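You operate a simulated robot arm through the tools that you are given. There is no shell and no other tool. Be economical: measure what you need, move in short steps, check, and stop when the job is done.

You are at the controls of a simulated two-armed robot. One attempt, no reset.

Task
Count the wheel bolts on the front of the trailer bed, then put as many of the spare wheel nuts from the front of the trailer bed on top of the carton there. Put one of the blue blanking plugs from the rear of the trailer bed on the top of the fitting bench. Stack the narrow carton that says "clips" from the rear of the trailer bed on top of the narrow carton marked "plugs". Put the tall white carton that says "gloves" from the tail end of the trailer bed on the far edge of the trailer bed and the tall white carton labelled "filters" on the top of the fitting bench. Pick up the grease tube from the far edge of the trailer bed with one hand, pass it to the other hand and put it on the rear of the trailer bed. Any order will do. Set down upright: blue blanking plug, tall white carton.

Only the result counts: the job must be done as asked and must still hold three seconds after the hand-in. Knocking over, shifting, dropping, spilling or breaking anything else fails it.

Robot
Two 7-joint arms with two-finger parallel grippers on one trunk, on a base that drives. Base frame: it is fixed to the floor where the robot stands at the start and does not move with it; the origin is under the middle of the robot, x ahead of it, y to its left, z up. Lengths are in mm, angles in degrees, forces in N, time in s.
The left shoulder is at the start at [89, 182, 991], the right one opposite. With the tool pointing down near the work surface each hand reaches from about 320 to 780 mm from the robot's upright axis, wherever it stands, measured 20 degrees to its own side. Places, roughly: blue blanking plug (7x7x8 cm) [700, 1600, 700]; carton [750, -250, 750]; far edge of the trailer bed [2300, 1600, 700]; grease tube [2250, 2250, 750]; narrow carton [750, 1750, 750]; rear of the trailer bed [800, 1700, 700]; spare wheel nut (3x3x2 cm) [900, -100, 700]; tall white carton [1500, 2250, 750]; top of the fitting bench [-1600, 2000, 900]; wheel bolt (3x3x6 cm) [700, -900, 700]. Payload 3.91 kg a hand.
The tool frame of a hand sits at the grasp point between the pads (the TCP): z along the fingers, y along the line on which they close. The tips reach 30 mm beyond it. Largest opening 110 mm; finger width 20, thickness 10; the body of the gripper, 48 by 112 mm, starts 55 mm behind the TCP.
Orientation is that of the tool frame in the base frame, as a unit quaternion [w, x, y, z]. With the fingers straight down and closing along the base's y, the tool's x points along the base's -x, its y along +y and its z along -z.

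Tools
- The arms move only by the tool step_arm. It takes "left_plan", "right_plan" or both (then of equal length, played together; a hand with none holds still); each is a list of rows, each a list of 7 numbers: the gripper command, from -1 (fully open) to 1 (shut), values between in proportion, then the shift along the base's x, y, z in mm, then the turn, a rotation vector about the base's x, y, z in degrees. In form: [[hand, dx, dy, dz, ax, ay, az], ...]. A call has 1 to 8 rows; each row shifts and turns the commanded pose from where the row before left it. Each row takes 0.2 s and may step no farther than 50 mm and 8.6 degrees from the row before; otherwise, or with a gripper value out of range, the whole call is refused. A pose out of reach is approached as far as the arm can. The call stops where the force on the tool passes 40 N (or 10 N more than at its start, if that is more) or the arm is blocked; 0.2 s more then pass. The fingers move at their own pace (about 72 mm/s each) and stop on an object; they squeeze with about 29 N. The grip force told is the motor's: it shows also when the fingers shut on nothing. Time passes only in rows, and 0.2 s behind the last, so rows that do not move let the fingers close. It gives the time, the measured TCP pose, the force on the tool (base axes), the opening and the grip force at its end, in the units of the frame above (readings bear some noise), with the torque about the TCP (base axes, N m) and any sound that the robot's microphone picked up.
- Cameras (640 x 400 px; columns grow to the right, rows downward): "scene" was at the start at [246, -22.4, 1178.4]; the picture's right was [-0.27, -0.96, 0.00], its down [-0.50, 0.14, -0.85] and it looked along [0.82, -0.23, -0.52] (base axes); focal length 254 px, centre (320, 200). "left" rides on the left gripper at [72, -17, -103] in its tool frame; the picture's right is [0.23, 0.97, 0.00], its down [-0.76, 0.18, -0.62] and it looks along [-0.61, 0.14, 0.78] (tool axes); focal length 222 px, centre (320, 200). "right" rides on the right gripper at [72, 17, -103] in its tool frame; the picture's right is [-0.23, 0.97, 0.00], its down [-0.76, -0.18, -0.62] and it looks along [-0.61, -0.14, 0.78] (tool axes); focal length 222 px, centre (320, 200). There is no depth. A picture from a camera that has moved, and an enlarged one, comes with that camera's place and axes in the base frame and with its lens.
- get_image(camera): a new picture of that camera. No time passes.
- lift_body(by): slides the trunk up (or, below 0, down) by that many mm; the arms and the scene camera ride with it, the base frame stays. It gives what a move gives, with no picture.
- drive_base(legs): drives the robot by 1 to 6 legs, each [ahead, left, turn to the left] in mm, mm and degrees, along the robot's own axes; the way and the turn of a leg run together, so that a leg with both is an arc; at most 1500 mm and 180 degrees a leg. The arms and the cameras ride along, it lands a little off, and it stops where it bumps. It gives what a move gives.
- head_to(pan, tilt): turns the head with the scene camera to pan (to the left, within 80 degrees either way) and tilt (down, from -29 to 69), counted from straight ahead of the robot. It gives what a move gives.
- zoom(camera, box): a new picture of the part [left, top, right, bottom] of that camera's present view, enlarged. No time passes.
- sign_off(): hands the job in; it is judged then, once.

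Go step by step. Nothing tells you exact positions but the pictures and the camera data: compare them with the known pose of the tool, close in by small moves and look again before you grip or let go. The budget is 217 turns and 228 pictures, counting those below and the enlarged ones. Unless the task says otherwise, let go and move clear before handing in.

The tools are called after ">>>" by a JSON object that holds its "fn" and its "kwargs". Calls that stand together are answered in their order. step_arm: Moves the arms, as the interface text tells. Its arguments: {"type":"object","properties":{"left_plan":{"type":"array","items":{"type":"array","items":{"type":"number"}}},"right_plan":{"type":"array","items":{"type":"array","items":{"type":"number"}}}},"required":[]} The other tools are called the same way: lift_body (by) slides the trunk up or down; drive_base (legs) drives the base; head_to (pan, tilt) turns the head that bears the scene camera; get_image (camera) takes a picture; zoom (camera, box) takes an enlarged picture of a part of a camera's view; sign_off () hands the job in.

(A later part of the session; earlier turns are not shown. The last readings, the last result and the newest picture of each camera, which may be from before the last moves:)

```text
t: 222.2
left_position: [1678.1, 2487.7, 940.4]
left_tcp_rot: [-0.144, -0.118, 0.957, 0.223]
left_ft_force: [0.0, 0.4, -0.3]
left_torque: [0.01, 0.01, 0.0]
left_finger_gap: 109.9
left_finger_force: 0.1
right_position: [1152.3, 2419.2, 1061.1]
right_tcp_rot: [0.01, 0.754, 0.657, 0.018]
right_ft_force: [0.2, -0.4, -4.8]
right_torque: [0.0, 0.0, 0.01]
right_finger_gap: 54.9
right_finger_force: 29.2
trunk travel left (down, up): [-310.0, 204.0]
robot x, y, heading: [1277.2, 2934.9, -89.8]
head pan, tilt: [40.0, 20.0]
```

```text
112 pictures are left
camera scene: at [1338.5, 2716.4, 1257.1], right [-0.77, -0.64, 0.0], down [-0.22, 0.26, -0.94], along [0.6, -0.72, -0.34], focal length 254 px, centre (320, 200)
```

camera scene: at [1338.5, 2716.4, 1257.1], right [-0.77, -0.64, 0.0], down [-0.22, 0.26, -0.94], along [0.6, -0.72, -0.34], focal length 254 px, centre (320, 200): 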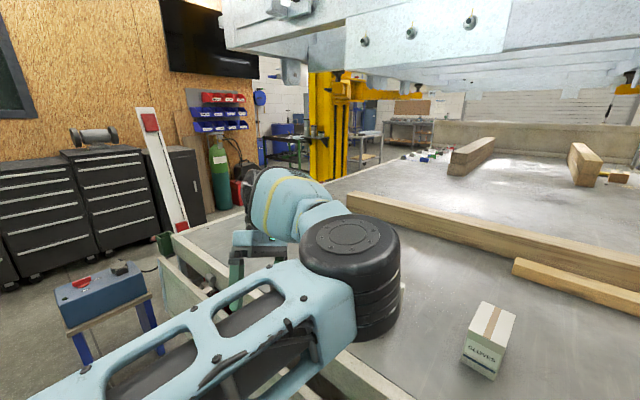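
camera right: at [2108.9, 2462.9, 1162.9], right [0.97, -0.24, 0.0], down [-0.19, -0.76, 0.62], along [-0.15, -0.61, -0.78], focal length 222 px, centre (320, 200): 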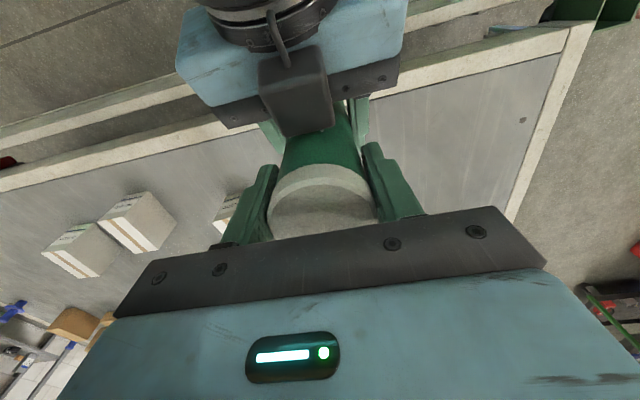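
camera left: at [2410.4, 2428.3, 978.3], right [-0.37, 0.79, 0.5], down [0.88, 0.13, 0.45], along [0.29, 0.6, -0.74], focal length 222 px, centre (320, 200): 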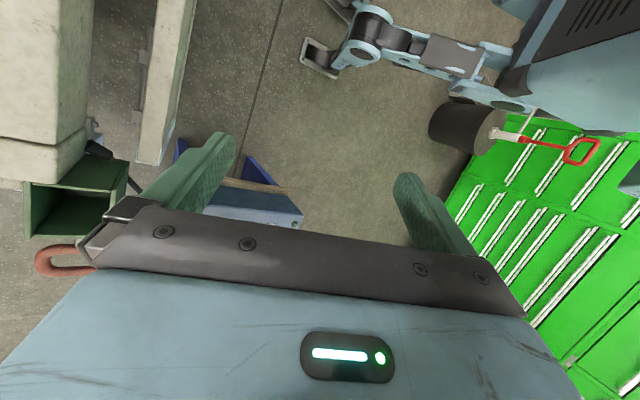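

I extend the left hand sideways to straighten the arm, then bring it back in front.

>>> {"fn": "step_arm", "kwargs": {"left_plan": [[-1, 40, 5, 10, 0, 0, 0], [-1, 40, 10, 10, 0, 0, 0], [-1, 40, 15, 5, 0, 0, 0], [-1, 40, 20, 5, 0, 0, 0], [-1, 40, 20, 5, 0, 0, 0], [-1, 40, 20, 5, 0, 0, 0], [-1, 40, 20, 5, 0, 0, 0], [-1, 40, 20, 5, 0, 0, 0]]}}

>>> {"fn": "get_image", "kwargs": {"camera": "scene"}}

```text
t: 224.0
left_position: [1998.0, 2620.0, 988.3]
left_tcp_rot: [-0.144, -0.118, 0.957, 0.221]
left_ft_force: [-0.1, 1.6, -0.7]
left_torque: [-0.02, 0.03, 0.0]
left_finger_gap: 110.2
left_finger_force: 0.0
right_position: [1155.0, 2420.4, 1062.2]
right_tcp_rot: [0.011, 0.753, 0.657, 0.017]
right_ft_force: [1.0, 0.5, -4.4]
right_torque: [0.01, 0.04, -0.03]
right_finger_gap: 55.0
right_finger_force: 29.2
trunk travel left (down, up): [-310.0, 204.0]
robot x, y, heading: [1277.3, 2926.8, -89.9]
head pan, tilt: [40.0, 20.0]
```

```text
111 pictures are left
camera scene: at [1339.8, 2717.7, 1257.3], right [-0.77, -0.64, 0.0], down [-0.22, 0.26, -0.94], along [0.6, -0.72, -0.34], focal length 254 px, centre (320, 200)
```

scene: 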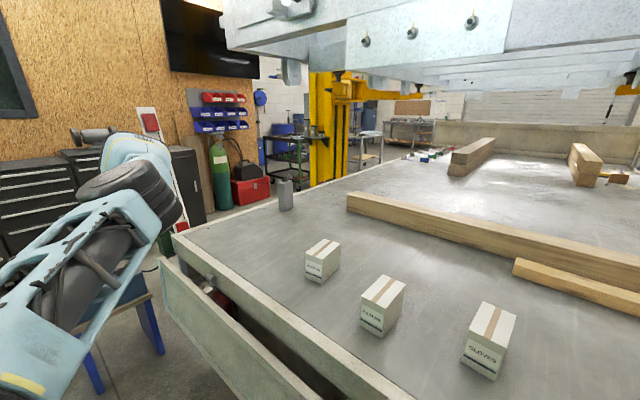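

Good, no limits here. I level the tool and pull the hand in a bit to see how the elbow folds.

>>> {"fn": "step_arm", "kwargs": {"left_plan": [[-1, 0, 0, 0, -6.45, -4.2, -3.4], [-1, 0, 0, 0, -6.45, -4.2, -3.4], [-1, 0, 0, 0, -6.45, -4.2, -3.4], [-1, 0, 0, 0, -6.45, -4.2, -3.4], [-1, -20, 0, 0, 0, 0, -6], [-1, -25, 0, 0, 0, 0, -6], [-1, -25, 0, 0, 0, 0, -6], [-1, -25, 0, 0, 0, 0, -6]]}}

>>> {"fn": "get_image", "kwargs": {"camera": "scene"}}

```text
t: 225.8
left_position: [1899.5, 2617.4, 990.4]
left_tcp_rot: [0.001, 0.207, 0.978, 0.0]
left_ft_force: [0.0, -0.6, -0.6]
left_torque: [0.0, 0.0, 0.01]
left_finger_gap: 109.8
left_finger_force: 0.1
right_position: [1153.4, 2417.8, 1061.9]
right_tcp_rot: [0.011, 0.753, 0.657, 0.019]
right_ft_force: [-0.2, 0.4, -4.2]
right_torque: [-0.01, -0.02, -0.01]
right_finger_gap: 55.2
right_finger_force: 29.4
trunk travel left (down, up): [-310.0, 204.0]
robot x, y, heading: [1277.0, 2924.6, -90.0]
head pan, tilt: [40.0, 20.0]
```

```text
110 pictures are left
camera scene: at [1338.0, 2716.3, 1257.1], right [-0.77, -0.64, 0.0], down [-0.22, 0.26, -0.94], along [0.61, -0.72, -0.34], focal length 254 px, centre (320, 200)
```

scene: 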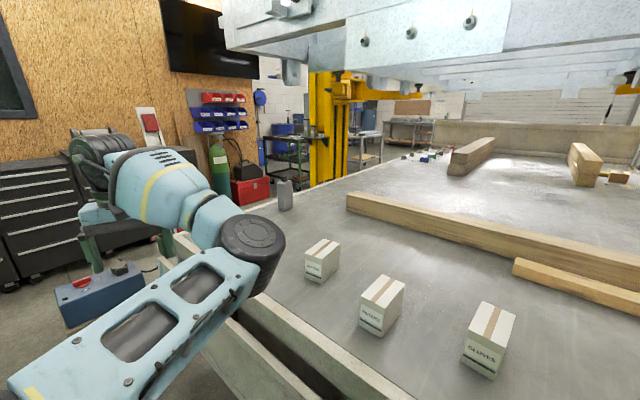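

The elbow is forward; with the arm pointing sideways I now yaw strongly positive to swing the elbow up and over.

>>> {"fn": "step_arm", "kwargs": {"left_plan": [[-1, 0, 0, 0, 0, 0, 8.5], [-1, 0, 0, 0, 0, 0, 8.5], [-1, 0, 0, 0, 0, 0, 8.5], [-1, 0, 0, 0, 0, 0, 8.5], [-1, 0, 0, 0, 0, 0, 8.5], [-1, 0, 0, 0, 0, 0, 8.5], [-1, 0, 0, 0, 0, 0, 8.5], [-1, 0, 0, 0, 0, 0, 8.5]]}}

>>> {"fn": "step_arm", "kwargs": {"left_plan": [[-1, 0, 0, 0, 0, 0, 8.5], [-1, 0, 0, 0, 0, 0, 8.5], [-1, 0, 0, 0, 0, 0, 8.5], [-1, 0, 0, 0, 0, 0, 8.5], [-1, 0, 0, 0, 0, 0, 8.5], [-1, 0, 0, 0, 0, 0, 8.5], [-1, 0, 0, 0, 0, 0, 8.5], [-1, 0, 0, 0, 0, 0, 8.5]]}}

>>> {"fn": "get_image", "kwargs": {"camera": "scene"}}

```text
t: 227.6
left_position: [1901.0, 2616.9, 989.9]
left_tcp_rot: [0.0, -0.377, 0.926, -0.001]
left_ft_force: [1.5, 0.0, 0.2]
left_torque: [-0.02, 0.01, -0.01]
left_finger_gap: 109.9
left_finger_force: 0.0
right_position: [1152.7, 2420.4, 1062.0]
right_tcp_rot: [0.009, 0.754, 0.657, 0.017]
right_ft_force: [0.8, -0.2, -4.8]
right_torque: [0.0, 0.01, -0.01]
right_finger_gap: 55.0
right_finger_force: 29.0
trunk travel left (down, up): [-310.0, 204.0]
robot x, y, heading: [1277.8, 2927.9, -90.1]
head pan, tilt: [40.0, 20.0]
```

```text
t: 229.4
left_position: [1902.6, 2615.1, 990.3]
left_tcp_rot: [0.001, 0.83, -0.557, 0.0]
left_ft_force: [0.8, -0.4, 0.6]
left_torque: [0.03, -0.02, 0.01]
left_finger_gap: 110.0
left_finger_force: 0.0
right_position: [1152.0, 2418.8, 1062.5]
right_tcp_rot: [0.01, 0.753, 0.657, 0.018]
right_ft_force: [-0.4, -1.1, -4.6]
right_torque: [0.01, 0.02, -0.04]
right_finger_gap: 55.0
right_finger_force: 29.0
trunk travel left (down, up): [-310.0, 204.0]
robot x, y, heading: [1281.1, 2928.6, -90.0]
head pan, tilt: [40.0, 20.0]
```

```text
109 pictures are left
camera scene: at [1338.6, 2716.4, 1257.1], right [-0.77, -0.64, 0.0], down [-0.22, 0.26, -0.94], along [0.6, -0.72, -0.34], focal length 254 px, centre (320, 200)
```

scene: 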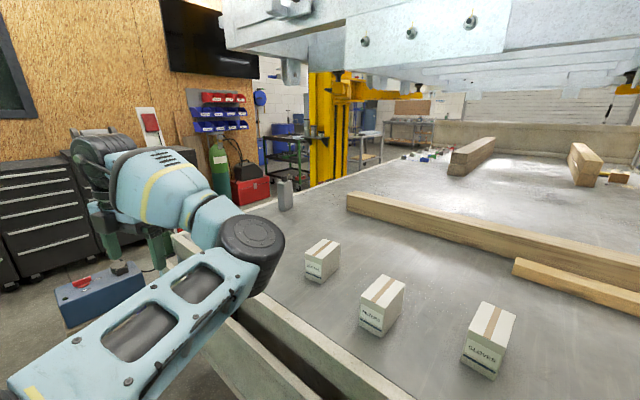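

Only the last joint turned. Continue yawing to find its limit.

>>> {"fn": "step_arm", "kwargs": {"left_plan": [[-1, 0, 0, 0, 0, 0, 8.5], [-1, 0, 0, 0, 0, 0, 8.5], [-1, 0, 0, 0, 0, 0, 8.5], [-1, 0, 0, 0, 0, 0, 8.5], [-1, 0, 0, 0, 0, 0, 8.5], [-1, 0, 0, 0, 0, 0, 8.5], [-1, 0, 0, 0, 0, 0, 8.5], [-1, 0, 0, 0, 0, 0, 8.5]]}}

>>> {"fn": "step_arm", "kwargs": {"left_plan": [[-1, 0, 0, 0, 0, 0, 8.5], [-1, 0, 0, 0, 0, 0, 8.5], [-1, 0, 0, 0, 0, 0, 8.5], [-1, 0, 0, 0, 0, 0, 8.5], [-1, 0, 0, 0, 0, 0, 8.5], [-1, 0, 0, 0, 0, 0, 8.5], [-1, 0, 0, 0, 0, 0, 8.5], [-1, 0, 0, 0, 0, 0, 8.5]]}}

>>> {"fn": "get_image", "kwargs": {"camera": "scene"}}

```text
t: 231.2
left_position: [1900.8, 2617.4, 990.6]
left_tcp_rot: [-0.001, 1.0, 0.003, 0.0]
left_ft_force: [0.3, 0.2, 0.4]
left_torque: [-0.03, 0.0, 0.0]
left_finger_gap: 110.0
left_finger_force: 0.0
right_position: [1151.7, 2419.0, 1061.9]
right_tcp_rot: [0.01, 0.754, 0.657, 0.018]
right_ft_force: [-0.2, -0.3, -4.8]
right_torque: [0.03, 0.03, 0.01]
right_finger_gap: 55.1
right_finger_force: 29.0
trunk travel left (down, up): [-310.0, 204.0]
robot x, y, heading: [1277.2, 2929.9, -89.8]
head pan, tilt: [40.0, 20.0]
```

```text
t: 233.0
left_position: [1922.8, 2707.3, 1002.3]
left_tcp_rot: [0.0, 0.963, 0.271, 0.0]
left_ft_force: [-0.1, 0.1, 0.0]
left_torque: [0.04, -0.03, -0.01]
left_finger_gap: 109.9
left_finger_force: 0.0
left hand out of reach, approached as far as the arm can: row 3, 4, 5, 6, 7, 8
right_position: [1153.0, 2419.9, 1062.3]
right_tcp_rot: [0.01, 0.753, 0.657, 0.018]
right_ft_force: [-0.2, 0.4, -4.2]
right_torque: [0.0, 0.0, -0.03]
right_finger_gap: 55.0
right_finger_force: 29.3
trunk travel left (down, up): [-310.0, 204.0]
robot x, y, heading: [1277.6, 2927.5, -89.7]
head pan, tilt: [40.0, 20.0]
```

```text
108 pictures are left
camera scene: at [1338.1, 2716.8, 1257.2], right [-0.77, -0.64, 0.0], down [-0.22, 0.26, -0.94], along [0.61, -0.72, -0.34], focal length 254 px, centre (320, 200)
```

scene: 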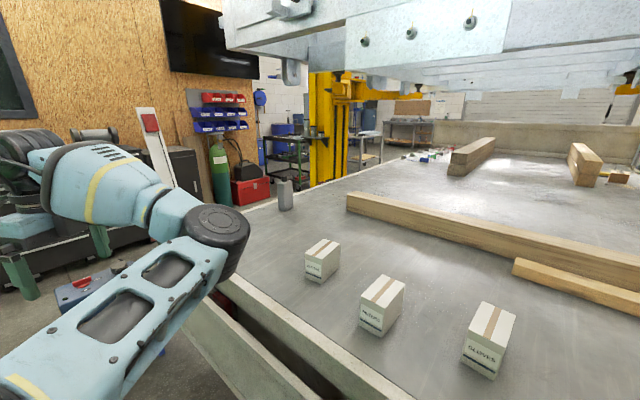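

I'll park the left arm in front of the robot (fingers down, yaw 180° flipped), over the bed at a safe height.

>>> {"fn": "step_arm", "kwargs": {"left_plan": [[-1, -20, -40, 0, 0, 0, -8], [-1, -20, -40, 0, 0, 0, -8], [-1, -25, -40, 0, 0, 0, -8], [-1, -25, -40, 0, 0, 0, -8], [-1, -30, -35, 0, 0, 0, -8], [-1, -30, -35, 0, 0, 0, -8], [-1, -35, -30, 0, 0, 0, -8], [-1, -35, -30, 0, 0, 0, -8]]}}

>>> {"fn": "step_arm", "kwargs": {"left_plan": [[-1, -35, -25, 0, 0, 0, -8], [-1, -35, -25, 0, 0, 0, -8], [-1, -35, -25, 0, 0, 0, -8], [-1, -35, -15, 0, 0, 0, -8], [-1, -35, -10, 0, 0, 0, -8], [-1, -35, -10, 0, 0, 0, -8], [-1, -35, -10, 0, 0, 0, -8]]}}

>>> {"fn": "get_image", "kwargs": {"camera": "scene"}}

```text
t: 234.8
left_position: [1702.2, 2417.1, 1001.9]
left_tcp_rot: [0.0, 0.96, -0.281, 0.0]
left_ft_force: [-0.9, 0.2, -0.6]
left_torque: [0.03, -0.01, 0.02]
left_finger_gap: 109.8
left_finger_force: 0.1
right_position: [1151.7, 2418.0, 1062.5]
right_tcp_rot: [0.011, 0.754, 0.657, 0.019]
right_ft_force: [-0.2, -0.4, -4.2]
right_torque: [0.01, 0.02, 0.0]
right_finger_gap: 55.2
right_finger_force: 29.3
trunk travel left (down, up): [-310.0, 204.0]
robot x, y, heading: [1278.2, 2928.0, -90.0]
head pan, tilt: [40.0, 20.0]
```

```text
t: 236.6
left_position: [1531.1, 2256.2, 1009.2]
left_tcp_rot: [0.005, 0.741, -0.672, -0.001]
left_ft_force: [-0.4, 0.2, -0.1]
left_torque: [-0.05, 0.04, -0.06]
left_finger_gap: 109.9
left_finger_force: 0.0
left hand out of reach, approached as far as the arm can: row 2, 3, 4, 5, 6
right_position: [1154.1, 2418.4, 1062.5]
right_tcp_rot: [0.01, 0.754, 0.657, 0.018]
right_ft_force: [-0.2, -0.3, -5.5]
right_torque: [-0.02, 0.02, 0.03]
right_finger_gap: 55.3
right_finger_force: 29.3
trunk travel left (down, up): [-310.0, 204.0]
robot x, y, heading: [1277.1, 2926.3, -89.7]
head pan, tilt: [40.0, 20.0]
stopped in row 7 (left hand): the arm was blocked; the commanded pose is now the measured one
```

```text
107 pictures are left
camera scene: at [1339.0, 2716.3, 1257.0], right [-0.77, -0.64, 0.0], down [-0.22, 0.26, -0.94], along [0.6, -0.72, -0.34], focal length 254 px, centre (320, 200)
```

scene: 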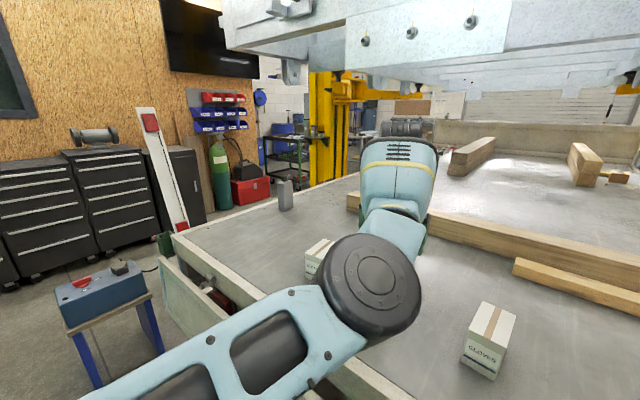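

The left arm is parked acceptably. The rear zone corner where CLIPS stood, about (770,2150), is free and reachable from the tail, so I drive there to set the tube down.

>>> {"fn": "drive_base", "kwargs": {"legs": [[0, -310, 0], [65, 0, 0]]}}

>>> {"fn": "head_to", "kwargs": {"pan": -20, "tilt": 35}}

>>> {"fn": "get_image", "kwargs": {"camera": "scene"}}

```text
t: 240.5
left_position: [1220.9, 2192.9, 1008.3]
left_tcp_rot: [0.006, 0.74, -0.673, -0.001]
left_ft_force: [0.3, -0.9, 0.2]
left_torque: [0.0, 0.0, 0.0]
left_finger_gap: 109.9
left_finger_force: 0.1
right_position: [844.5, 2353.9, 1062.2]
right_tcp_rot: [0.01, 0.754, 0.656, 0.017]
right_ft_force: [-0.7, -0.5, -5.4]
right_torque: [0.01, -0.01, 0.0]
right_finger_gap: 55.1
right_finger_force: 29.1
trunk travel left (down, up): [-310.0, 204.0]
robot x, y, heading: [972.2, 2865.6, -90.0]
head pan, tilt: [40.0, 20.0]
```

```text
t: 241.8
left_position: [1220.8, 2193.4, 1009.1]
left_tcp_rot: [0.006, 0.74, -0.672, -0.001]
left_ft_force: [0.5, 1.3, -0.2]
left_torque: [0.01, 0.02, 0.0]
left_finger_gap: 110.0
left_finger_force: 0.0
right_position: [844.2, 2355.3, 1062.7]
right_tcp_rot: [0.01, 0.754, 0.656, 0.018]
right_ft_force: [0.0, -0.2, -4.3]
right_torque: [0.01, -0.01, 0.02]
right_finger_gap: 55.0
right_finger_force: 29.3
trunk travel left (down, up): [-310.0, 204.0]
robot x, y, heading: [967.9, 2867.7, -90.2]
head pan, tilt: [-20.0, 35.0]
```

```text
106 pictures are left
camera scene: at [939.8, 2641.4, 1233.2], right [-0.94, 0.34, 0.0], down [0.2, 0.54, -0.82], along [-0.28, -0.77, -0.57], focal length 254 px, centre (320, 200)
```

scene: 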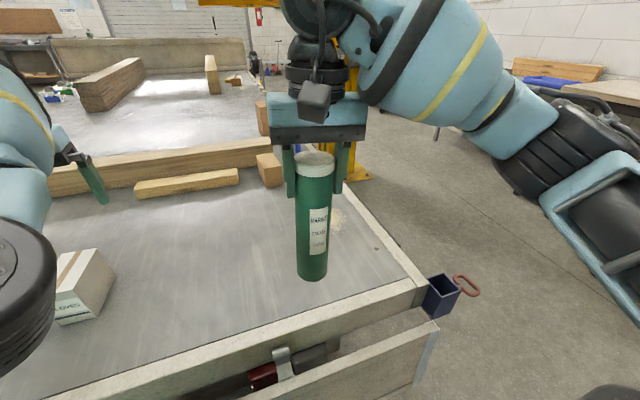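

I level the tube and move it over (775,2155).

>>> {"fn": "step_arm", "kwargs": {"right_plan": [[1, -10, -30, 0, -0.5, 2.3, 0], [1, -12, -35, -10, 0, 0, 0], [1, -12, -35, -20, 0, 0, 0], [1, -12, -35, -20, 0, 0, 0], [1, -12, -35, -20, 0, 0, 0], [1, -12, -30, -20, 0, 0, 0], [1, 0, 0, -20, 0, 0, 0], [1, 0, 0, -20, 0, 0, 0]]}}

>>> {"fn": "get_image", "kwargs": {"camera": "scene"}}

```text
t: 243.6
left_position: [1221.5, 2192.9, 1009.2]
left_tcp_rot: [0.007, 0.74, -0.673, -0.001]
left_ft_force: [0.9, -0.4, -0.4]
left_torque: [0.01, 0.01, 0.01]
left_finger_gap: 110.0
left_finger_force: 0.1
right_position: [773.8, 2155.8, 932.7]
right_tcp_rot: [0.0, 0.754, 0.657, 0.0]
right_ft_force: [-0.3, -0.2, -4.5]
right_torque: [0.07, 0.04, 0.0]
right_finger_gap: 54.7
right_finger_force: 29.4
trunk travel left (down, up): [-310.0, 204.0]
robot x, y, heading: [968.9, 2865.4, -89.7]
head pan, tilt: [-20.0, 35.0]
```

```text
105 pictures are left
camera scene: at [940.2, 2641.0, 1233.1], right [-0.94, 0.34, 0.0], down [0.2, 0.54, -0.82], along [-0.28, -0.77, -0.57], focal length 254 px, centre (320, 200)
```

scene: 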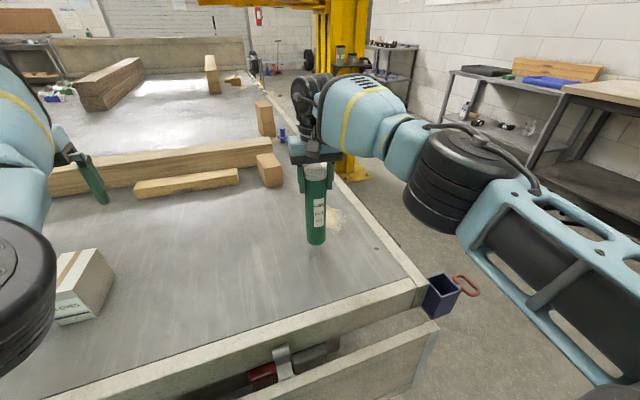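

Tube is vertical above a free spot. Lower to contact (expected TCP ≈ 891).

>>> {"fn": "step_arm", "kwargs": {"right_plan": [[1, 0, 0, -15, 0, 0, 0], [1, 0, 0, -12, 0, 0, 0], [1, 0, 0, -5, 0, 0, 0], [1, 0, 0, -3, 0, 0, 0], [1, 0, 0, 0, 0, 0, 0]]}}

>>> {"fn": "step_arm", "kwargs": {"right_plan": [[1, 0, 0, -3, 0, 0, 0], [1, 0, 0, -2, 0, 0, 0], [1, 0, 0, 0, 0, 0, 0]]}}

>>> {"fn": "zoom", "kwargs": {"camera": "scene", "box": [250, 120, 410, 270]}}

```text
t: 244.8
left_position: [1221.0, 2192.6, 1008.9]
left_tcp_rot: [0.006, 0.74, -0.673, -0.001]
left_ft_force: [-0.1, -0.2, 0.6]
left_torque: [-0.04, 0.02, 0.0]
left_finger_gap: 109.9
left_finger_force: 0.0
right_position: [774.1, 2155.0, 896.4]
right_tcp_rot: [0.0, 0.754, 0.656, -0.001]
right_ft_force: [-0.4, -0.1, -4.4]
right_torque: [0.03, -0.02, 0.0]
right_finger_gap: 54.7
right_finger_force: 29.3
trunk travel left (down, up): [-310.0, 204.0]
robot x, y, heading: [966.2, 2865.8, -90.0]
head pan, tilt: [-20.0, 35.0]
```

```text
t: 245.6
left_position: [1221.0, 2192.3, 1009.7]
left_tcp_rot: [0.006, 0.739, -0.674, -0.001]
left_ft_force: [0.2, 0.0, -0.2]
left_torque: [0.0, 0.01, 0.0]
left_finger_gap: 110.3
left_finger_force: 0.0
right_position: [773.5, 2154.9, 892.9]
right_tcp_rot: [0.0, 0.754, 0.657, 0.0]
right_ft_force: [-0.5, -0.4, -4.2]
right_torque: [0.04, 0.0, -0.01]
right_finger_gap: 55.1
right_finger_force: 29.0
trunk travel left (down, up): [-310.0, 204.0]
robot x, y, heading: [968.9, 2865.7, -89.9]
head pan, tilt: [-20.0, 35.0]
```

```text
2.67 times, centred on (330, 195) of scene
camera zoom: at [939.7, 2641.3, 1233.2], right [-0.94, 0.34, 0.0], down [0.2, 0.54, -0.82], along [-0.28, -0.77, -0.57], focal length 676 px, centre (293, 213)
```

zoom: 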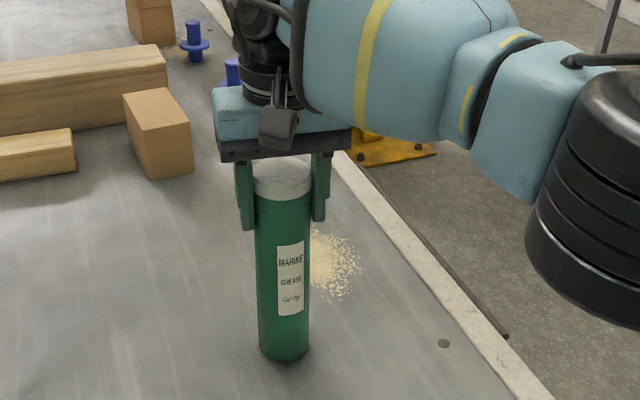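

Continue lowering in 2 mm steps.

>>> {"fn": "step_arm", "kwargs": {"right_plan": [[1, 0, 0, -2, 0, 0, 0], [1, 0, 0, -1, 0, 0, 0], [1, 0, 0, 0, 0, 0, 0]]}}

>>> {"fn": "step_arm", "kwargs": {"right_plan": [[1, 0, 0, -2, 0, 0, 0], [1, 0, 0, -1, 0, 0, 0], [1, 0, 0, 0, 0, 0, 0]]}}

>>> {"fn": "step_arm", "kwargs": {"right_plan": [[1, 0, 0, -2, 0, 0, 0], [1, 0, 0, 0, 0, 0, 0]]}}

```text
t: 246.4
left_position: [1221.5, 2192.5, 1009.1]
left_tcp_rot: [0.005, 0.74, -0.672, 0.0]
left_ft_force: [0.3, -0.5, 0.1]
left_torque: [0.01, -0.01, 0.02]
left_finger_gap: 110.1
left_finger_force: 0.2
right_position: [773.1, 2156.0, 889.5]
right_tcp_rot: [0.001, 0.754, 0.657, 0.001]
right_ft_force: [-0.6, -0.6, -4.6]
right_torque: [0.02, -0.02, -0.03]
right_finger_gap: 54.9
right_finger_force: 28.6
trunk travel left (down, up): [-310.0, 204.0]
robot x, y, heading: [969.9, 2862.9, -90.1]
head pan, tilt: [-20.0, 35.0]
```

```text
t: 247.2
left_position: [1222.0, 2193.0, 1009.0]
left_tcp_rot: [0.006, 0.739, -0.674, 0.0]
left_ft_force: [0.5, -0.3, -1.0]
left_torque: [-0.01, 0.0, -0.02]
left_finger_gap: 109.8
left_finger_force: 0.0
right_position: [774.3, 2155.0, 888.1]
right_tcp_rot: [0.002, 0.754, 0.657, -0.002]
right_ft_force: [-1.3, 0.3, 13.8]
right_torque: [-0.02, 0.33, 0.02]
right_finger_gap: 55.4
right_finger_force: 29.1
trunk travel left (down, up): [-310.0, 204.0]
robot x, y, heading: [971.6, 2863.8, -90.0]
head pan, tilt: [-20.0, 35.0]
```

```text
t: 247.8
left_position: [1221.7, 2194.7, 1009.7]
left_tcp_rot: [0.007, 0.74, -0.673, 0.0]
left_ft_force: [0.3, 0.2, 0.9]
left_torque: [-0.05, 0.0, 0.0]
left_finger_gap: 109.8
left_finger_force: 0.1
right_position: [774.7, 2157.0, 887.3]
right_tcp_rot: [0.003, 0.754, 0.657, -0.001]
right_ft_force: [-0.3, -0.1, 23.1]
right_torque: [-0.15, 0.17, 0.05]
right_finger_gap: 55.0
right_finger_force: 28.8
trunk travel left (down, up): [-310.0, 204.0]
robot x, y, heading: [972.7, 2864.8, -90.2]
head pan, tilt: [-20.0, 35.0]
```

Contact. Ease off, release and lift away.

>>> {"fn": "step_arm", "kwargs": {"right_plan": [[1, 0, 0, 3, 0, 0, 0], [-0.3, 0, 0, 0, 0, 0, 0], [-1, 0, 0, 0, 0, 0, 0], [-1, 0, 0, 0, 0, 0, 0], [-1, 0, 0, 30, 0, 0, 0], [-1, 0, 0, 45, 0, 0, 0], [-1, 0, 20, 45, 0, 0, 0], [-1, 0, 40, 20, 0, 0, 0]]}}

>>> {"fn": "get_image", "kwargs": {"camera": "scene"}}

```text
t: 249.6
left_position: [1220.7, 2193.5, 1010.6]
left_tcp_rot: [0.007, 0.74, -0.673, 0.0]
left_ft_force: [0.4, -1.1, 0.7]
left_torque: [-0.02, -0.02, -0.01]
left_finger_gap: 109.9
left_finger_force: 0.0
right_position: [771.9, 2218.8, 1029.2]
right_tcp_rot: [0.0, 0.755, 0.655, 0.0]
right_ft_force: [-0.3, 0.7, -0.1]
right_torque: [-0.02, 0.03, 0.01]
right_finger_gap: 110.2
right_finger_force: 0.1
trunk travel left (down, up): [-310.0, 204.0]
robot x, y, heading: [966.0, 2865.4, -90.0]
head pan, tilt: [-20.0, 35.0]
```

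```text
103 pictures are left
camera scene: at [939.3, 2642.4, 1233.4], right [-0.94, 0.34, 0.0], down [0.2, 0.54, -0.82], along [-0.28, -0.77, -0.57], focal length 254 px, centre (320, 200)
```

scene: 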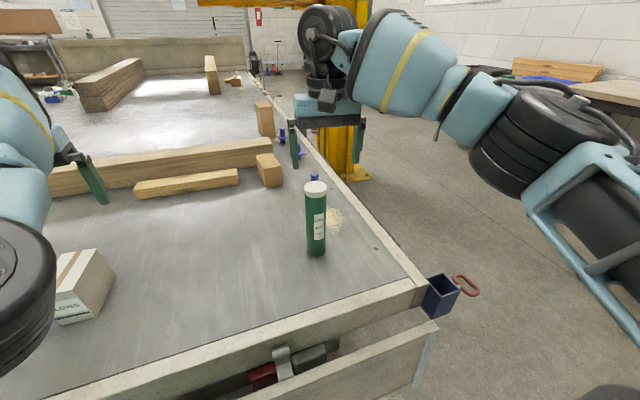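

Tube placed. Next GLOVES: I drive left (+x) ~545 and slightly forward so the right hand comes over it.

>>> {"fn": "drive_base", "kwargs": {"legs": [[0, 545, 0], [25, 0, 0]]}}

>>> {"fn": "step_arm", "kwargs": {"right_plan": [[-1, 0, -30, -15, 0, 0, 8], [-1, 0, -20, -25, 0, 0, 0], [-1, 0, 0, -30, 0, 0, 0], [-1, 0, 0, 0, 0, 0, 0]]}}

>>> {"fn": "get_image", "kwargs": {"camera": "right"}}

>>> {"fn": "get_image", "kwargs": {"camera": "scene"}}

```text
t: 255.3
left_position: [1767.2, 2166.9, 1008.7]
left_tcp_rot: [0.006, 0.739, -0.673, -0.001]
left_ft_force: [0.4, -0.2, -0.2]
left_torque: [0.01, -0.01, 0.0]
left_finger_gap: 110.2
left_finger_force: 0.1
right_position: [1319.1, 2192.6, 1028.0]
right_tcp_rot: [0.0, 0.755, 0.656, -0.001]
right_ft_force: [-0.3, 0.2, -0.5]
right_torque: [0.05, -0.02, 0.02]
right_finger_gap: 110.0
right_finger_force: 0.0
trunk travel left (down, up): [-310.0, 204.0]
robot x, y, heading: [1516.5, 2841.7, -90.1]
head pan, tilt: [-20.0, 35.0]
```

```text
t: 256.3
left_position: [1768.7, 2167.3, 1009.2]
left_tcp_rot: [0.007, 0.739, -0.674, -0.001]
left_ft_force: [-0.8, -0.6, -0.1]
left_torque: [0.01, 0.01, 0.01]
left_finger_gap: 110.0
left_finger_force: 0.0
right_position: [1320.6, 2141.3, 958.8]
right_tcp_rot: [0.001, 0.707, 0.707, 0.0]
right_ft_force: [1.4, 0.0, 0.7]
right_torque: [-0.02, 0.0, -0.01]
right_finger_gap: 110.2
right_finger_force: 0.0
trunk travel left (down, up): [-310.0, 204.0]
robot x, y, heading: [1514.1, 2839.7, -90.1]
head pan, tilt: [-20.0, 35.0]
```

```text
102 pictures are left
camera right: at [1338.3, 2215.0, 1061.6], right [0.97, -0.23, 0.0], down [-0.18, -0.76, 0.62], along [-0.14, -0.61, -0.78], focal length 222 px, centre (320, 200)
```

right: 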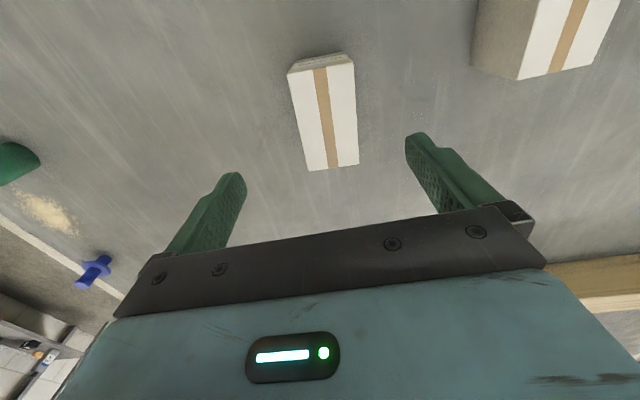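

```text
101 pictures are left
camera scene: at [1487.5, 2616.9, 1233.3], right [-0.94, 0.34, 0.0], down [0.2, 0.54, -0.82], along [-0.28, -0.77, -0.57], focal length 254 px, centre (320, 200)
```

scene: 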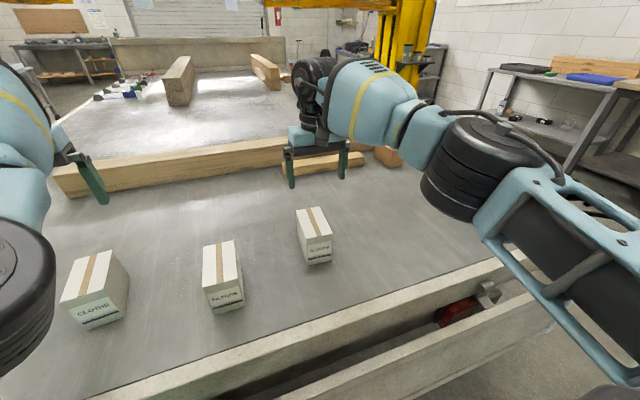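

GLOVES confirmed, centre (1326,2122), yaw about −4°. Descend partway.

>>> {"fn": "step_arm", "kwargs": {"right_plan": [[-1, 5, -19, -20, 0, 0, -4], [-1, 0, 0, -40, 0, 0, 0], [-1, 0, 0, -30, 0, 0, 0], [-1, 0, 0, 0, 0, 0, 0]]}}

>>> {"fn": "get_image", "kwargs": {"camera": "right"}}

```text
t: 257.3
left_position: [1767.8, 2167.9, 1011.4]
left_tcp_rot: [0.006, 0.74, -0.673, -0.001]
left_ft_force: [0.0, 0.2, -0.5]
left_torque: [-0.01, -0.01, 0.01]
left_finger_gap: 109.9
left_finger_force: 0.0
right_position: [1324.2, 2125.9, 867.6]
right_tcp_rot: [0.001, 0.732, 0.682, 0.0]
right_ft_force: [-0.1, -0.2, -0.1]
right_torque: [-0.02, -0.01, -0.01]
right_finger_gap: 110.1
right_finger_force: 0.0
right hand out of reach, approached as far as the arm can: row 1
trunk travel left (down, up): [-310.0, 204.0]
robot x, y, heading: [1517.1, 2841.6, -90.3]
head pan, tilt: [-20.0, 35.0]
```

```text
100 pictures are left
camera right: at [1347.3, 2197.1, 970.4], right [0.96, -0.29, 0.0], down [-0.23, -0.75, 0.62], along [-0.18, -0.6, -0.78], focal length 222 px, centre (320, 200)
```

right: 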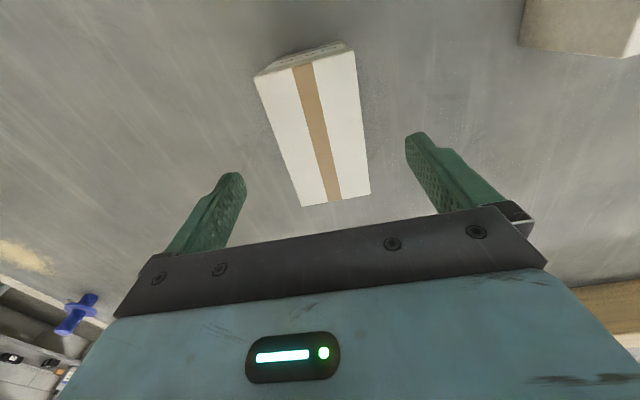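

Centred. Descend and grip.

>>> {"fn": "step_arm", "kwargs": {"right_plan": [[-1, 2, -2, -35, 0, 0, 0], [-1, 0, 0, -35, 0, 0, 0], [-1, 0, 0, -28, 0, 0, 0], [-1, 0, 0, 0, 0, 0, 0], [1, 0, 0, 0, 0, 0, 0], [1, 0, 0, 0, 0, 0, 0], [1, 0, 0, 0, 0, 0, 0]]}}

>>> {"fn": "get_image", "kwargs": {"camera": "right"}}

```text
t: 258.9
left_position: [1767.7, 2168.7, 1009.4]
left_tcp_rot: [0.007, 0.739, -0.674, -0.001]
left_ft_force: [1.2, 0.1, 0.8]
left_torque: [-0.01, 0.01, -0.02]
left_finger_gap: 110.3
left_finger_force: 0.0
right_position: [1326.1, 2126.9, 767.7]
right_tcp_rot: [0.0, 0.732, 0.681, -0.001]
right_ft_force: [0.5, -0.2, -0.4]
right_torque: [-0.04, 0.04, -0.04]
right_finger_gap: 69.8
right_finger_force: 29.1
trunk travel left (down, up): [-310.0, 204.0]
robot x, y, heading: [1516.3, 2841.4, -90.0]
head pan, tilt: [-20.0, 35.0]
```

```text
99 pictures are left
camera right: at [1348.2, 2199.1, 871.8], right [0.96, -0.29, 0.0], down [-0.23, -0.75, 0.62], along [-0.18, -0.6, -0.78], focal length 222 px, centre (320, 200)
```

right: 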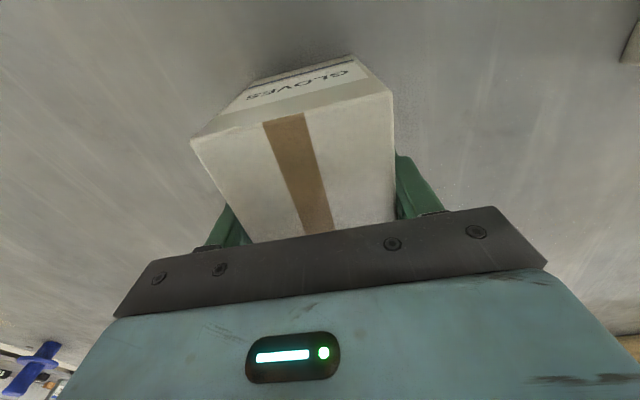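

GLOVES gripped. I lift it, then drive +x and turn left ~37° so the right hand comes over the far edge spot without nearing the tool stand.

>>> {"fn": "step_arm", "kwargs": {"right_plan": [[1, 0, 0, 15, 0, 0, 0], [1, 0, 0, 40, 0, 0, 0], [1, 0, 0, 45, 0, 0, 0], [1, 0, 0, 45, 0, 0, 0], [1, 0, 0, 25, 0, 0, 0]]}}

>>> {"fn": "drive_base", "kwargs": {"legs": [[0, 465, 0], [0, 0, 20]]}}

>>> {"fn": "head_to", "kwargs": {"pan": 10, "tilt": 40}}

>>> {"fn": "get_image", "kwargs": {"camera": "scene"}}

```text
t: 260.1
left_position: [1769.2, 2168.1, 1010.2]
left_tcp_rot: [0.007, 0.739, -0.673, -0.001]
left_ft_force: [-0.1, 0.2, -0.9]
left_torque: [0.02, -0.01, 0.05]
left_finger_gap: 110.1
left_finger_force: 0.0
right_position: [1327.3, 2125.9, 940.6]
right_tcp_rot: [0.001, 0.731, 0.682, 0.0]
right_ft_force: [-0.4, -0.3, -2.3]
right_torque: [-0.03, -0.04, -0.03]
right_finger_gap: 69.8
right_finger_force: 29.1
trunk travel left (down, up): [-310.0, 204.0]
robot x, y, heading: [1518.8, 2839.5, -90.0]
head pan, tilt: [-20.0, 35.0]
```

```text
t: 265.9
left_position: [2451.2, 2287.0, 1010.2]
left_tcp_rot: [0.006, 0.842, -0.539, 0.001]
left_ft_force: [-0.3, -0.3, -0.3]
left_torque: [0.0, 0.04, 0.01]
left_finger_gap: 110.1
left_finger_force: 0.0
right_position: [2048.0, 2102.1, 938.8]
right_tcp_rot: [0.0, 0.605, 0.796, 0.0]
right_ft_force: [0.0, -0.2, -1.9]
right_torque: [0.02, 0.01, 0.01]
right_finger_gap: 69.5
right_finger_force: 28.9
trunk travel left (down, up): [-310.0, 204.0]
robot x, y, heading: [1988.4, 2840.7, -70.8]
head pan, tilt: [-20.0, 35.0]
```

```text
t: 266.8
left_position: [2451.3, 2288.3, 1010.2]
left_tcp_rot: [0.007, 0.843, -0.538, 0.0]
left_ft_force: [-0.4, 0.6, -0.8]
left_torque: [0.02, 0.03, 0.0]
left_finger_gap: 110.1
left_finger_force: 0.1
right_position: [2048.2, 2100.8, 939.1]
right_tcp_rot: [0.001, 0.605, 0.796, 0.0]
right_ft_force: [0.3, -1.0, -1.6]
right_torque: [0.02, 0.0, 0.0]
right_finger_gap: 69.7
right_finger_force: 28.7
trunk travel left (down, up): [-310.0, 204.0]
robot x, y, heading: [1987.5, 2838.5, -70.6]
head pan, tilt: [10.0, 40.0]
```

```text
98 pictures are left
camera scene: at [2079.6, 2630.9, 1225.7], right [-0.87, -0.49, 0.0], down [-0.32, 0.56, -0.77], along [0.38, -0.67, -0.64], focal length 254 px, centre (320, 200)
```

scene: 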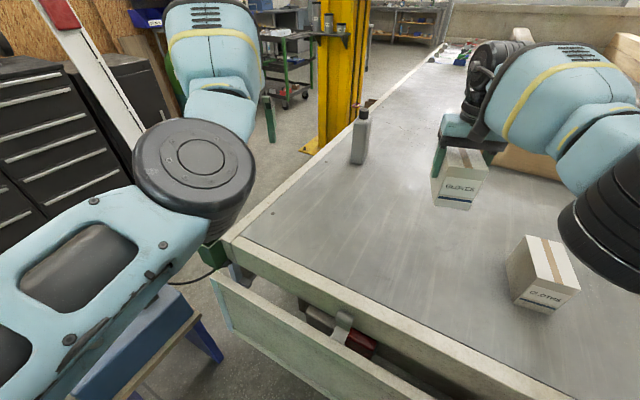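

Continue turning left 17°.

>>> {"fn": "drive_base", "kwargs": {"legs": [[0, 0, 17]]}}

>>> {"fn": "get_image", "kwargs": {"camera": "scene"}}

>>> {"fn": "get_image", "kwargs": {"camera": "right"}}

```text
t: 268.2
left_position: [2593.6, 2447.8, 1009.9]
left_tcp_rot: [0.006, 0.914, -0.407, 0.0]
left_ft_force: [-0.3, 0.4, 0.2]
left_torque: [-0.01, 0.01, -0.01]
left_finger_gap: 110.0
left_finger_force: 0.1
right_position: [2261.8, 2151.5, 938.9]
right_tcp_rot: [0.0, 0.48, 0.877, 0.0]
right_ft_force: [0.0, 0.3, -1.4]
right_torque: [0.0, 0.01, -0.02]
right_finger_gap: 69.6
right_finger_force: 28.4
trunk travel left (down, up): [-310.0, 204.0]
robot x, y, heading: [1987.4, 2835.9, -53.6]
head pan, tilt: [10.0, 40.0]
```

```text
97 pictures are left
camera scene: at [2137.4, 2666.6, 1225.7], right [-0.69, -0.73, 0.0], down [-0.47, 0.44, -0.77], along [0.56, -0.53, -0.64], focal length 254 px, centre (320, 200)
```

scene: 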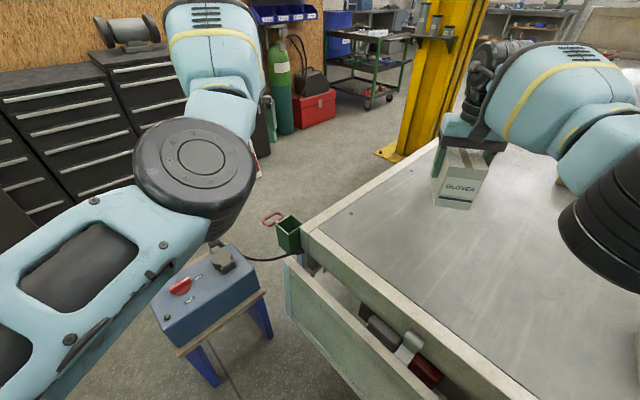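

```text
96 pictures are left
camera right: at [2238.2, 2221.5, 1042.5], right [0.94, 0.33, 0.0], down [0.26, -0.74, 0.62], along [0.21, -0.59, -0.78], focal length 222 px, centre (320, 200)
```

right: 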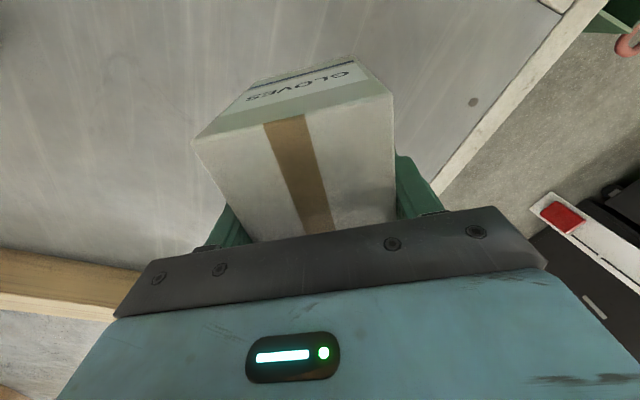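

Spot is clear. I shift +30 in x and lower to contact.

>>> {"fn": "step_arm", "kwargs": {"right_plan": [[1, 15, 0, -25, 0, 0, 0], [1, 15, 0, -35, 0, 0, 0], [1, 0, 0, -40, 0, 0, 0], [1, 0, 0, -35, 0, 0, 0], [1, 0, 0, -20, 0, 0, 0], [1, 0, 0, -8, 0, 0, 0], [1, 0, 0, 0, 0, 0, 0]]}}

>>> {"fn": "get_image", "kwargs": {"camera": "scene"}}

```text
t: 269.8
left_position: [2592.4, 2447.7, 1009.2]
left_tcp_rot: [0.006, 0.913, -0.407, 0.001]
left_ft_force: [-0.7, -0.4, 0.6]
left_torque: [0.01, 0.01, -0.01]
left_finger_gap: 110.0
left_finger_force: 0.2
right_position: [2274.7, 2162.8, 784.0]
right_tcp_rot: [0.0, 0.48, 0.877, 0.0]
right_ft_force: [-0.2, 0.4, -2.2]
right_torque: [0.02, 0.0, 0.0]
right_finger_gap: 69.9
right_finger_force: 28.6
right hand out of reach, approached as far as the arm can: row 1, 2, 5
trunk travel left (down, up): [-310.0, 204.0]
robot x, y, heading: [1988.9, 2837.5, -53.5]
head pan, tilt: [10.0, 40.0]
```

```text
95 pictures are left
camera scene: at [2137.0, 2666.4, 1225.7], right [-0.69, -0.73, 0.0], down [-0.47, 0.44, -0.77], along [0.56, -0.53, -0.64], focal length 254 px, centre (320, 200)
```

scene: 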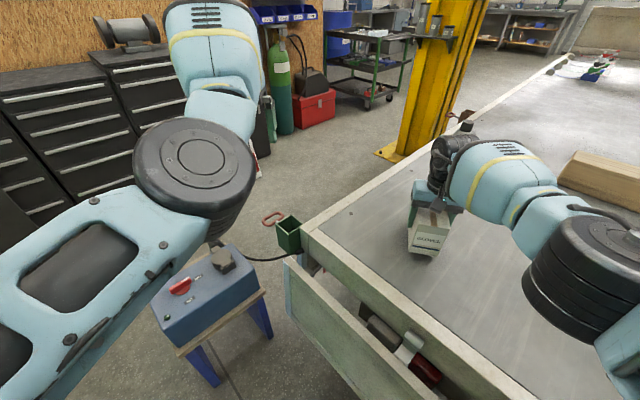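

I nudge the base 2° left to bring the carton a bit farther toward the edge, then lower.

>>> {"fn": "drive_base", "kwargs": {"legs": [[0, 0, 2]]}}

>>> {"fn": "step_arm", "kwargs": {"right_plan": [[1, 0, 0, -8, 0, 0, 0], [1, 0, 0, -4, 0, 0, 0], [1, 0, 0, 0, 0, 0, 0]]}}

>>> {"fn": "step_arm", "kwargs": {"right_plan": [[1, 0, 0, -2, 0, 0, 0], [1, 0, 0, -2, 0, 0, 0], [1, 0, 0, 0, 0, 0, 0]]}}

```text
t: 270.6
left_position: [2606.5, 2468.7, 1009.1]
left_tcp_rot: [0.006, 0.92, -0.391, 0.001]
left_ft_force: [-0.9, -0.3, 0.0]
left_torque: [0.01, 0.03, -0.04]
left_finger_gap: 110.1
left_finger_force: 0.1
right_position: [2299.5, 2173.8, 784.6]
right_tcp_rot: [0.0, 0.464, 0.886, 0.0]
right_ft_force: [0.1, 0.3, -1.7]
right_torque: [0.02, 0.0, 0.0]
right_finger_gap: 69.7
right_finger_force: 28.4
trunk travel left (down, up): [-310.0, 204.0]
robot x, y, heading: [1989.7, 2832.8, -51.4]
head pan, tilt: [10.0, 40.0]
```

```text
t: 271.4
left_position: [2607.3, 2469.8, 1008.3]
left_tcp_rot: [0.006, 0.92, -0.391, 0.001]
left_ft_force: [0.3, -0.4, 0.5]
left_torque: [-0.03, -0.02, -0.01]
left_finger_gap: 110.1
left_finger_force: 0.1
right_position: [2299.8, 2174.2, 771.8]
right_tcp_rot: [0.001, 0.465, 0.886, 0.0]
right_ft_force: [0.3, -0.1, -2.0]
right_torque: [0.03, -0.02, 0.02]
right_finger_gap: 69.7
right_finger_force: 29.0
trunk travel left (down, up): [-310.0, 204.0]
robot x, y, heading: [1991.2, 2835.8, -51.4]
head pan, tilt: [10.0, 40.0]
```

```text
t: 272.2
left_position: [2605.7, 2469.1, 1010.9]
left_tcp_rot: [0.006, 0.921, -0.391, 0.001]
left_ft_force: [-0.3, 0.1, 0.0]
left_torque: [-0.03, -0.01, -0.03]
left_finger_gap: 110.0
left_finger_force: 0.1
right_position: [2298.4, 2172.8, 768.6]
right_tcp_rot: [0.002, 0.465, 0.886, -0.001]
right_ft_force: [0.0, -0.3, -1.9]
right_torque: [0.0, 0.0, -0.01]
right_finger_gap: 70.0
right_finger_force: 28.8
trunk travel left (down, up): [-310.0, 204.0]
robot x, y, heading: [1988.7, 2837.4, -51.4]
head pan, tilt: [10.0, 40.0]
```

Two more millimetres to contact, then release and lift.

>>> {"fn": "step_arm", "kwargs": {"right_plan": [[1, 0, 0, -2, 0, 0, 0], [1, 0, 0, 0, 0, 0, 0]]}}

>>> {"fn": "step_arm", "kwargs": {"right_plan": [[-1, 0, 0, 0, 0, 0, 0], [-1, 0, 0, 0, 0, 0, 0], [-1, 0, 0, 25, 0, 0, 0], [-1, 0, 0, 45, 0, 0, 0], [-1, 0, 0, 45, 0, 0, 0], [-1, 0, 0, 45, 0, 0, 0]]}}

>>> {"fn": "get_image", "kwargs": {"camera": "scene"}}

>>> {"fn": "get_image", "kwargs": {"camera": "right"}}

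```text
t: 272.8
left_position: [2606.1, 2470.2, 1010.1]
left_tcp_rot: [0.006, 0.921, -0.39, 0.001]
left_ft_force: [0.1, 0.2, 0.1]
left_torque: [0.03, -0.04, 0.06]
left_finger_gap: 109.9
left_finger_force: 0.2
right_position: [2299.2, 2173.0, 768.6]
right_tcp_rot: [0.002, 0.464, 0.886, -0.001]
right_ft_force: [2.2, -4.1, 8.6]
right_torque: [0.07, 0.27, 0.05]
right_finger_gap: 69.8
right_finger_force: 29.1
trunk travel left (down, up): [-310.0, 204.0]
robot x, y, heading: [1987.6, 2838.1, -51.6]
head pan, tilt: [10.0, 40.0]
```

```text
t: 274.2
left_position: [2606.0, 2469.6, 1010.2]
left_tcp_rot: [0.007, 0.921, -0.391, 0.001]
left_ft_force: [-0.2, 0.0, -0.2]
left_torque: [0.02, -0.01, -0.02]
left_finger_gap: 110.1
left_finger_force: 0.0
right_position: [2297.9, 2174.2, 928.3]
right_tcp_rot: [0.001, 0.465, 0.885, 0.0]
right_ft_force: [-0.3, 0.3, 1.1]
right_torque: [-0.03, 0.0, 0.01]
right_finger_gap: 109.8
right_finger_force: 0.0
trunk travel left (down, up): [-310.0, 204.0]
robot x, y, heading: [1990.4, 2840.0, -51.4]
head pan, tilt: [10.0, 40.0]
```

```text
94 pictures are left
camera scene: at [2143.2, 2672.7, 1225.8], right [-0.66, -0.75, 0.0], down [-0.48, 0.42, -0.77], along [0.57, -0.51, -0.64], focal length 254 px, centre (320, 200)
```

scene: 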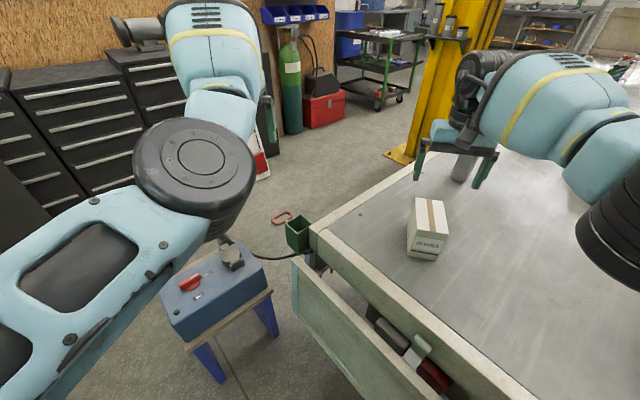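

```text
93 pictures are left
camera right: at [2270.8, 2244.0, 1031.1], right [0.93, 0.37, 0.0], down [0.29, -0.73, 0.62], along [0.23, -0.58, -0.78], focal length 222 px, centre (320, 200)
```

right: 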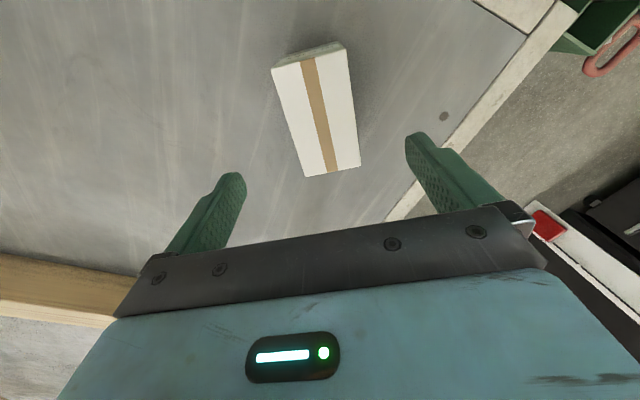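

GLOVES is upright at the far edge. Now back to heading −90° and over to FILTERS.

>>> {"fn": "drive_base", "kwargs": {"legs": [[0, 0, -38.6], [0, -250, 0]]}}

>>> {"fn": "step_arm", "kwargs": {"right_plan": [[-1, 0, 25, 0, 0, 0, 2], [-1, 0, 25, 0, 0, 0, 2], [-1, 0, 0, 0, 0, 0, 0]]}}

>>> {"fn": "get_image", "kwargs": {"camera": "right"}}

```text
t: 278.8
left_position: [1998.2, 2166.5, 1009.5]
left_tcp_rot: [0.006, 0.741, -0.671, -0.001]
left_ft_force: [-0.4, -0.1, -0.9]
left_torque: [-0.01, -0.02, 0.01]
left_finger_gap: 110.3
left_finger_force: 0.1
right_position: [1573.6, 2125.4, 926.7]
right_tcp_rot: [0.001, 0.729, 0.685, 0.0]
right_ft_force: [-1.0, -0.3, -0.2]
right_torque: [-0.02, -0.01, 0.0]
right_finger_gap: 109.8
right_finger_force: 0.1
trunk travel left (down, up): [-310.0, 204.0]
robot x, y, heading: [1743.4, 2840.2, -89.8]
head pan, tilt: [10.0, 40.0]
```

```text
t: 279.6
left_position: [1997.8, 2166.4, 1009.2]
left_tcp_rot: [0.007, 0.742, -0.67, -0.001]
left_ft_force: [-0.4, -0.6, -0.7]
left_torque: [0.0, 0.02, -0.01]
left_finger_gap: 109.9
left_finger_force: 0.0
right_position: [1573.1, 2175.8, 926.5]
right_tcp_rot: [-0.001, 0.705, 0.709, 0.0]
right_ft_force: [-0.2, 0.2, 0.4]
right_torque: [-0.02, -0.03, -0.01]
right_finger_gap: 110.0
right_finger_force: 0.0
trunk travel left (down, up): [-310.0, 204.0]
robot x, y, heading: [1745.2, 2833.2, -89.7]
head pan, tilt: [10.0, 40.0]
```

```text
92 pictures are left
camera right: at [1590.1, 2248.0, 1029.9], right [0.98, -0.22, 0.0], down [-0.17, -0.76, 0.62], along [-0.14, -0.61, -0.78], focal length 222 px, centre (320, 200)
```

right: 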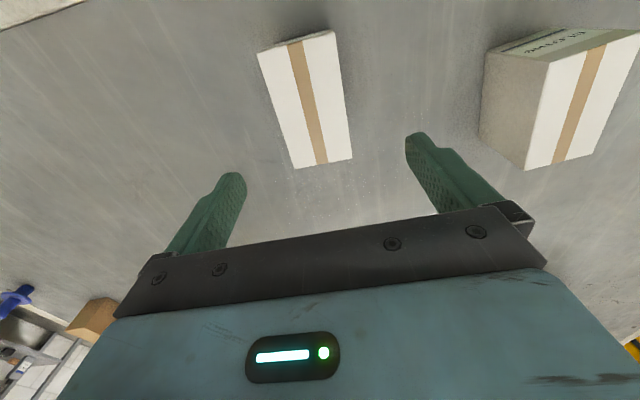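

FILTERS centre (1564,2182), straight. Descend and grip.

>>> {"fn": "step_arm", "kwargs": {"right_plan": [[-1, -9, 6, -30, 0, 0, 0], [-1, 0, 0, -40, 0, 0, 0], [-1, 0, 0, -40, 0, 0, 0], [-1, 0, 0, -30, 0, 0, 0], [-1, 0, 0, -17, 0, 0, 0], [-1, 0, 0, 0, 0, 0, 0]]}}

>>> {"fn": "get_image", "kwargs": {"camera": "right"}}

```text
t: 281.0
left_position: [1998.5, 2165.5, 1009.4]
left_tcp_rot: [0.006, 0.742, -0.671, -0.002]
left_ft_force: [-0.9, 0.1, -0.6]
left_torque: [0.01, -0.01, 0.0]
left_finger_gap: 110.3
left_finger_force: 0.0
right_position: [1562.8, 2182.1, 769.5]
right_tcp_rot: [0.0, 0.704, 0.71, -0.001]
right_ft_force: [0.6, -0.2, -0.3]
right_torque: [-0.02, 0.04, 0.01]
right_finger_gap: 109.9
right_finger_force: 0.1
trunk travel left (down, up): [-310.0, 204.0]
robot x, y, heading: [1744.6, 2836.3, -89.5]
head pan, tilt: [10.0, 40.0]
```

```text
91 pictures are left
camera right: at [1580.3, 2255.1, 872.5], right [0.98, -0.22, 0.0], down [-0.17, -0.76, 0.62], along [-0.14, -0.61, -0.78], focal length 222 px, centre (320, 200)
```

right: 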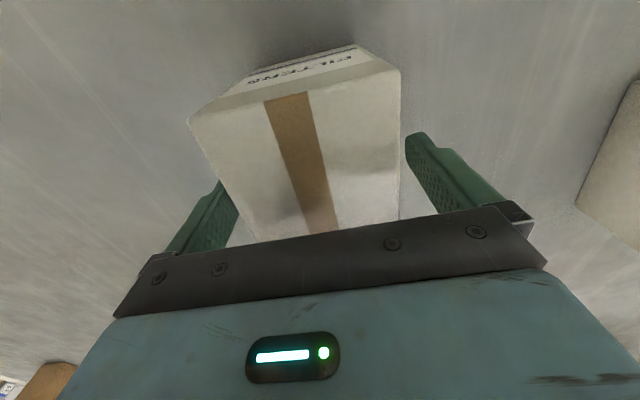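

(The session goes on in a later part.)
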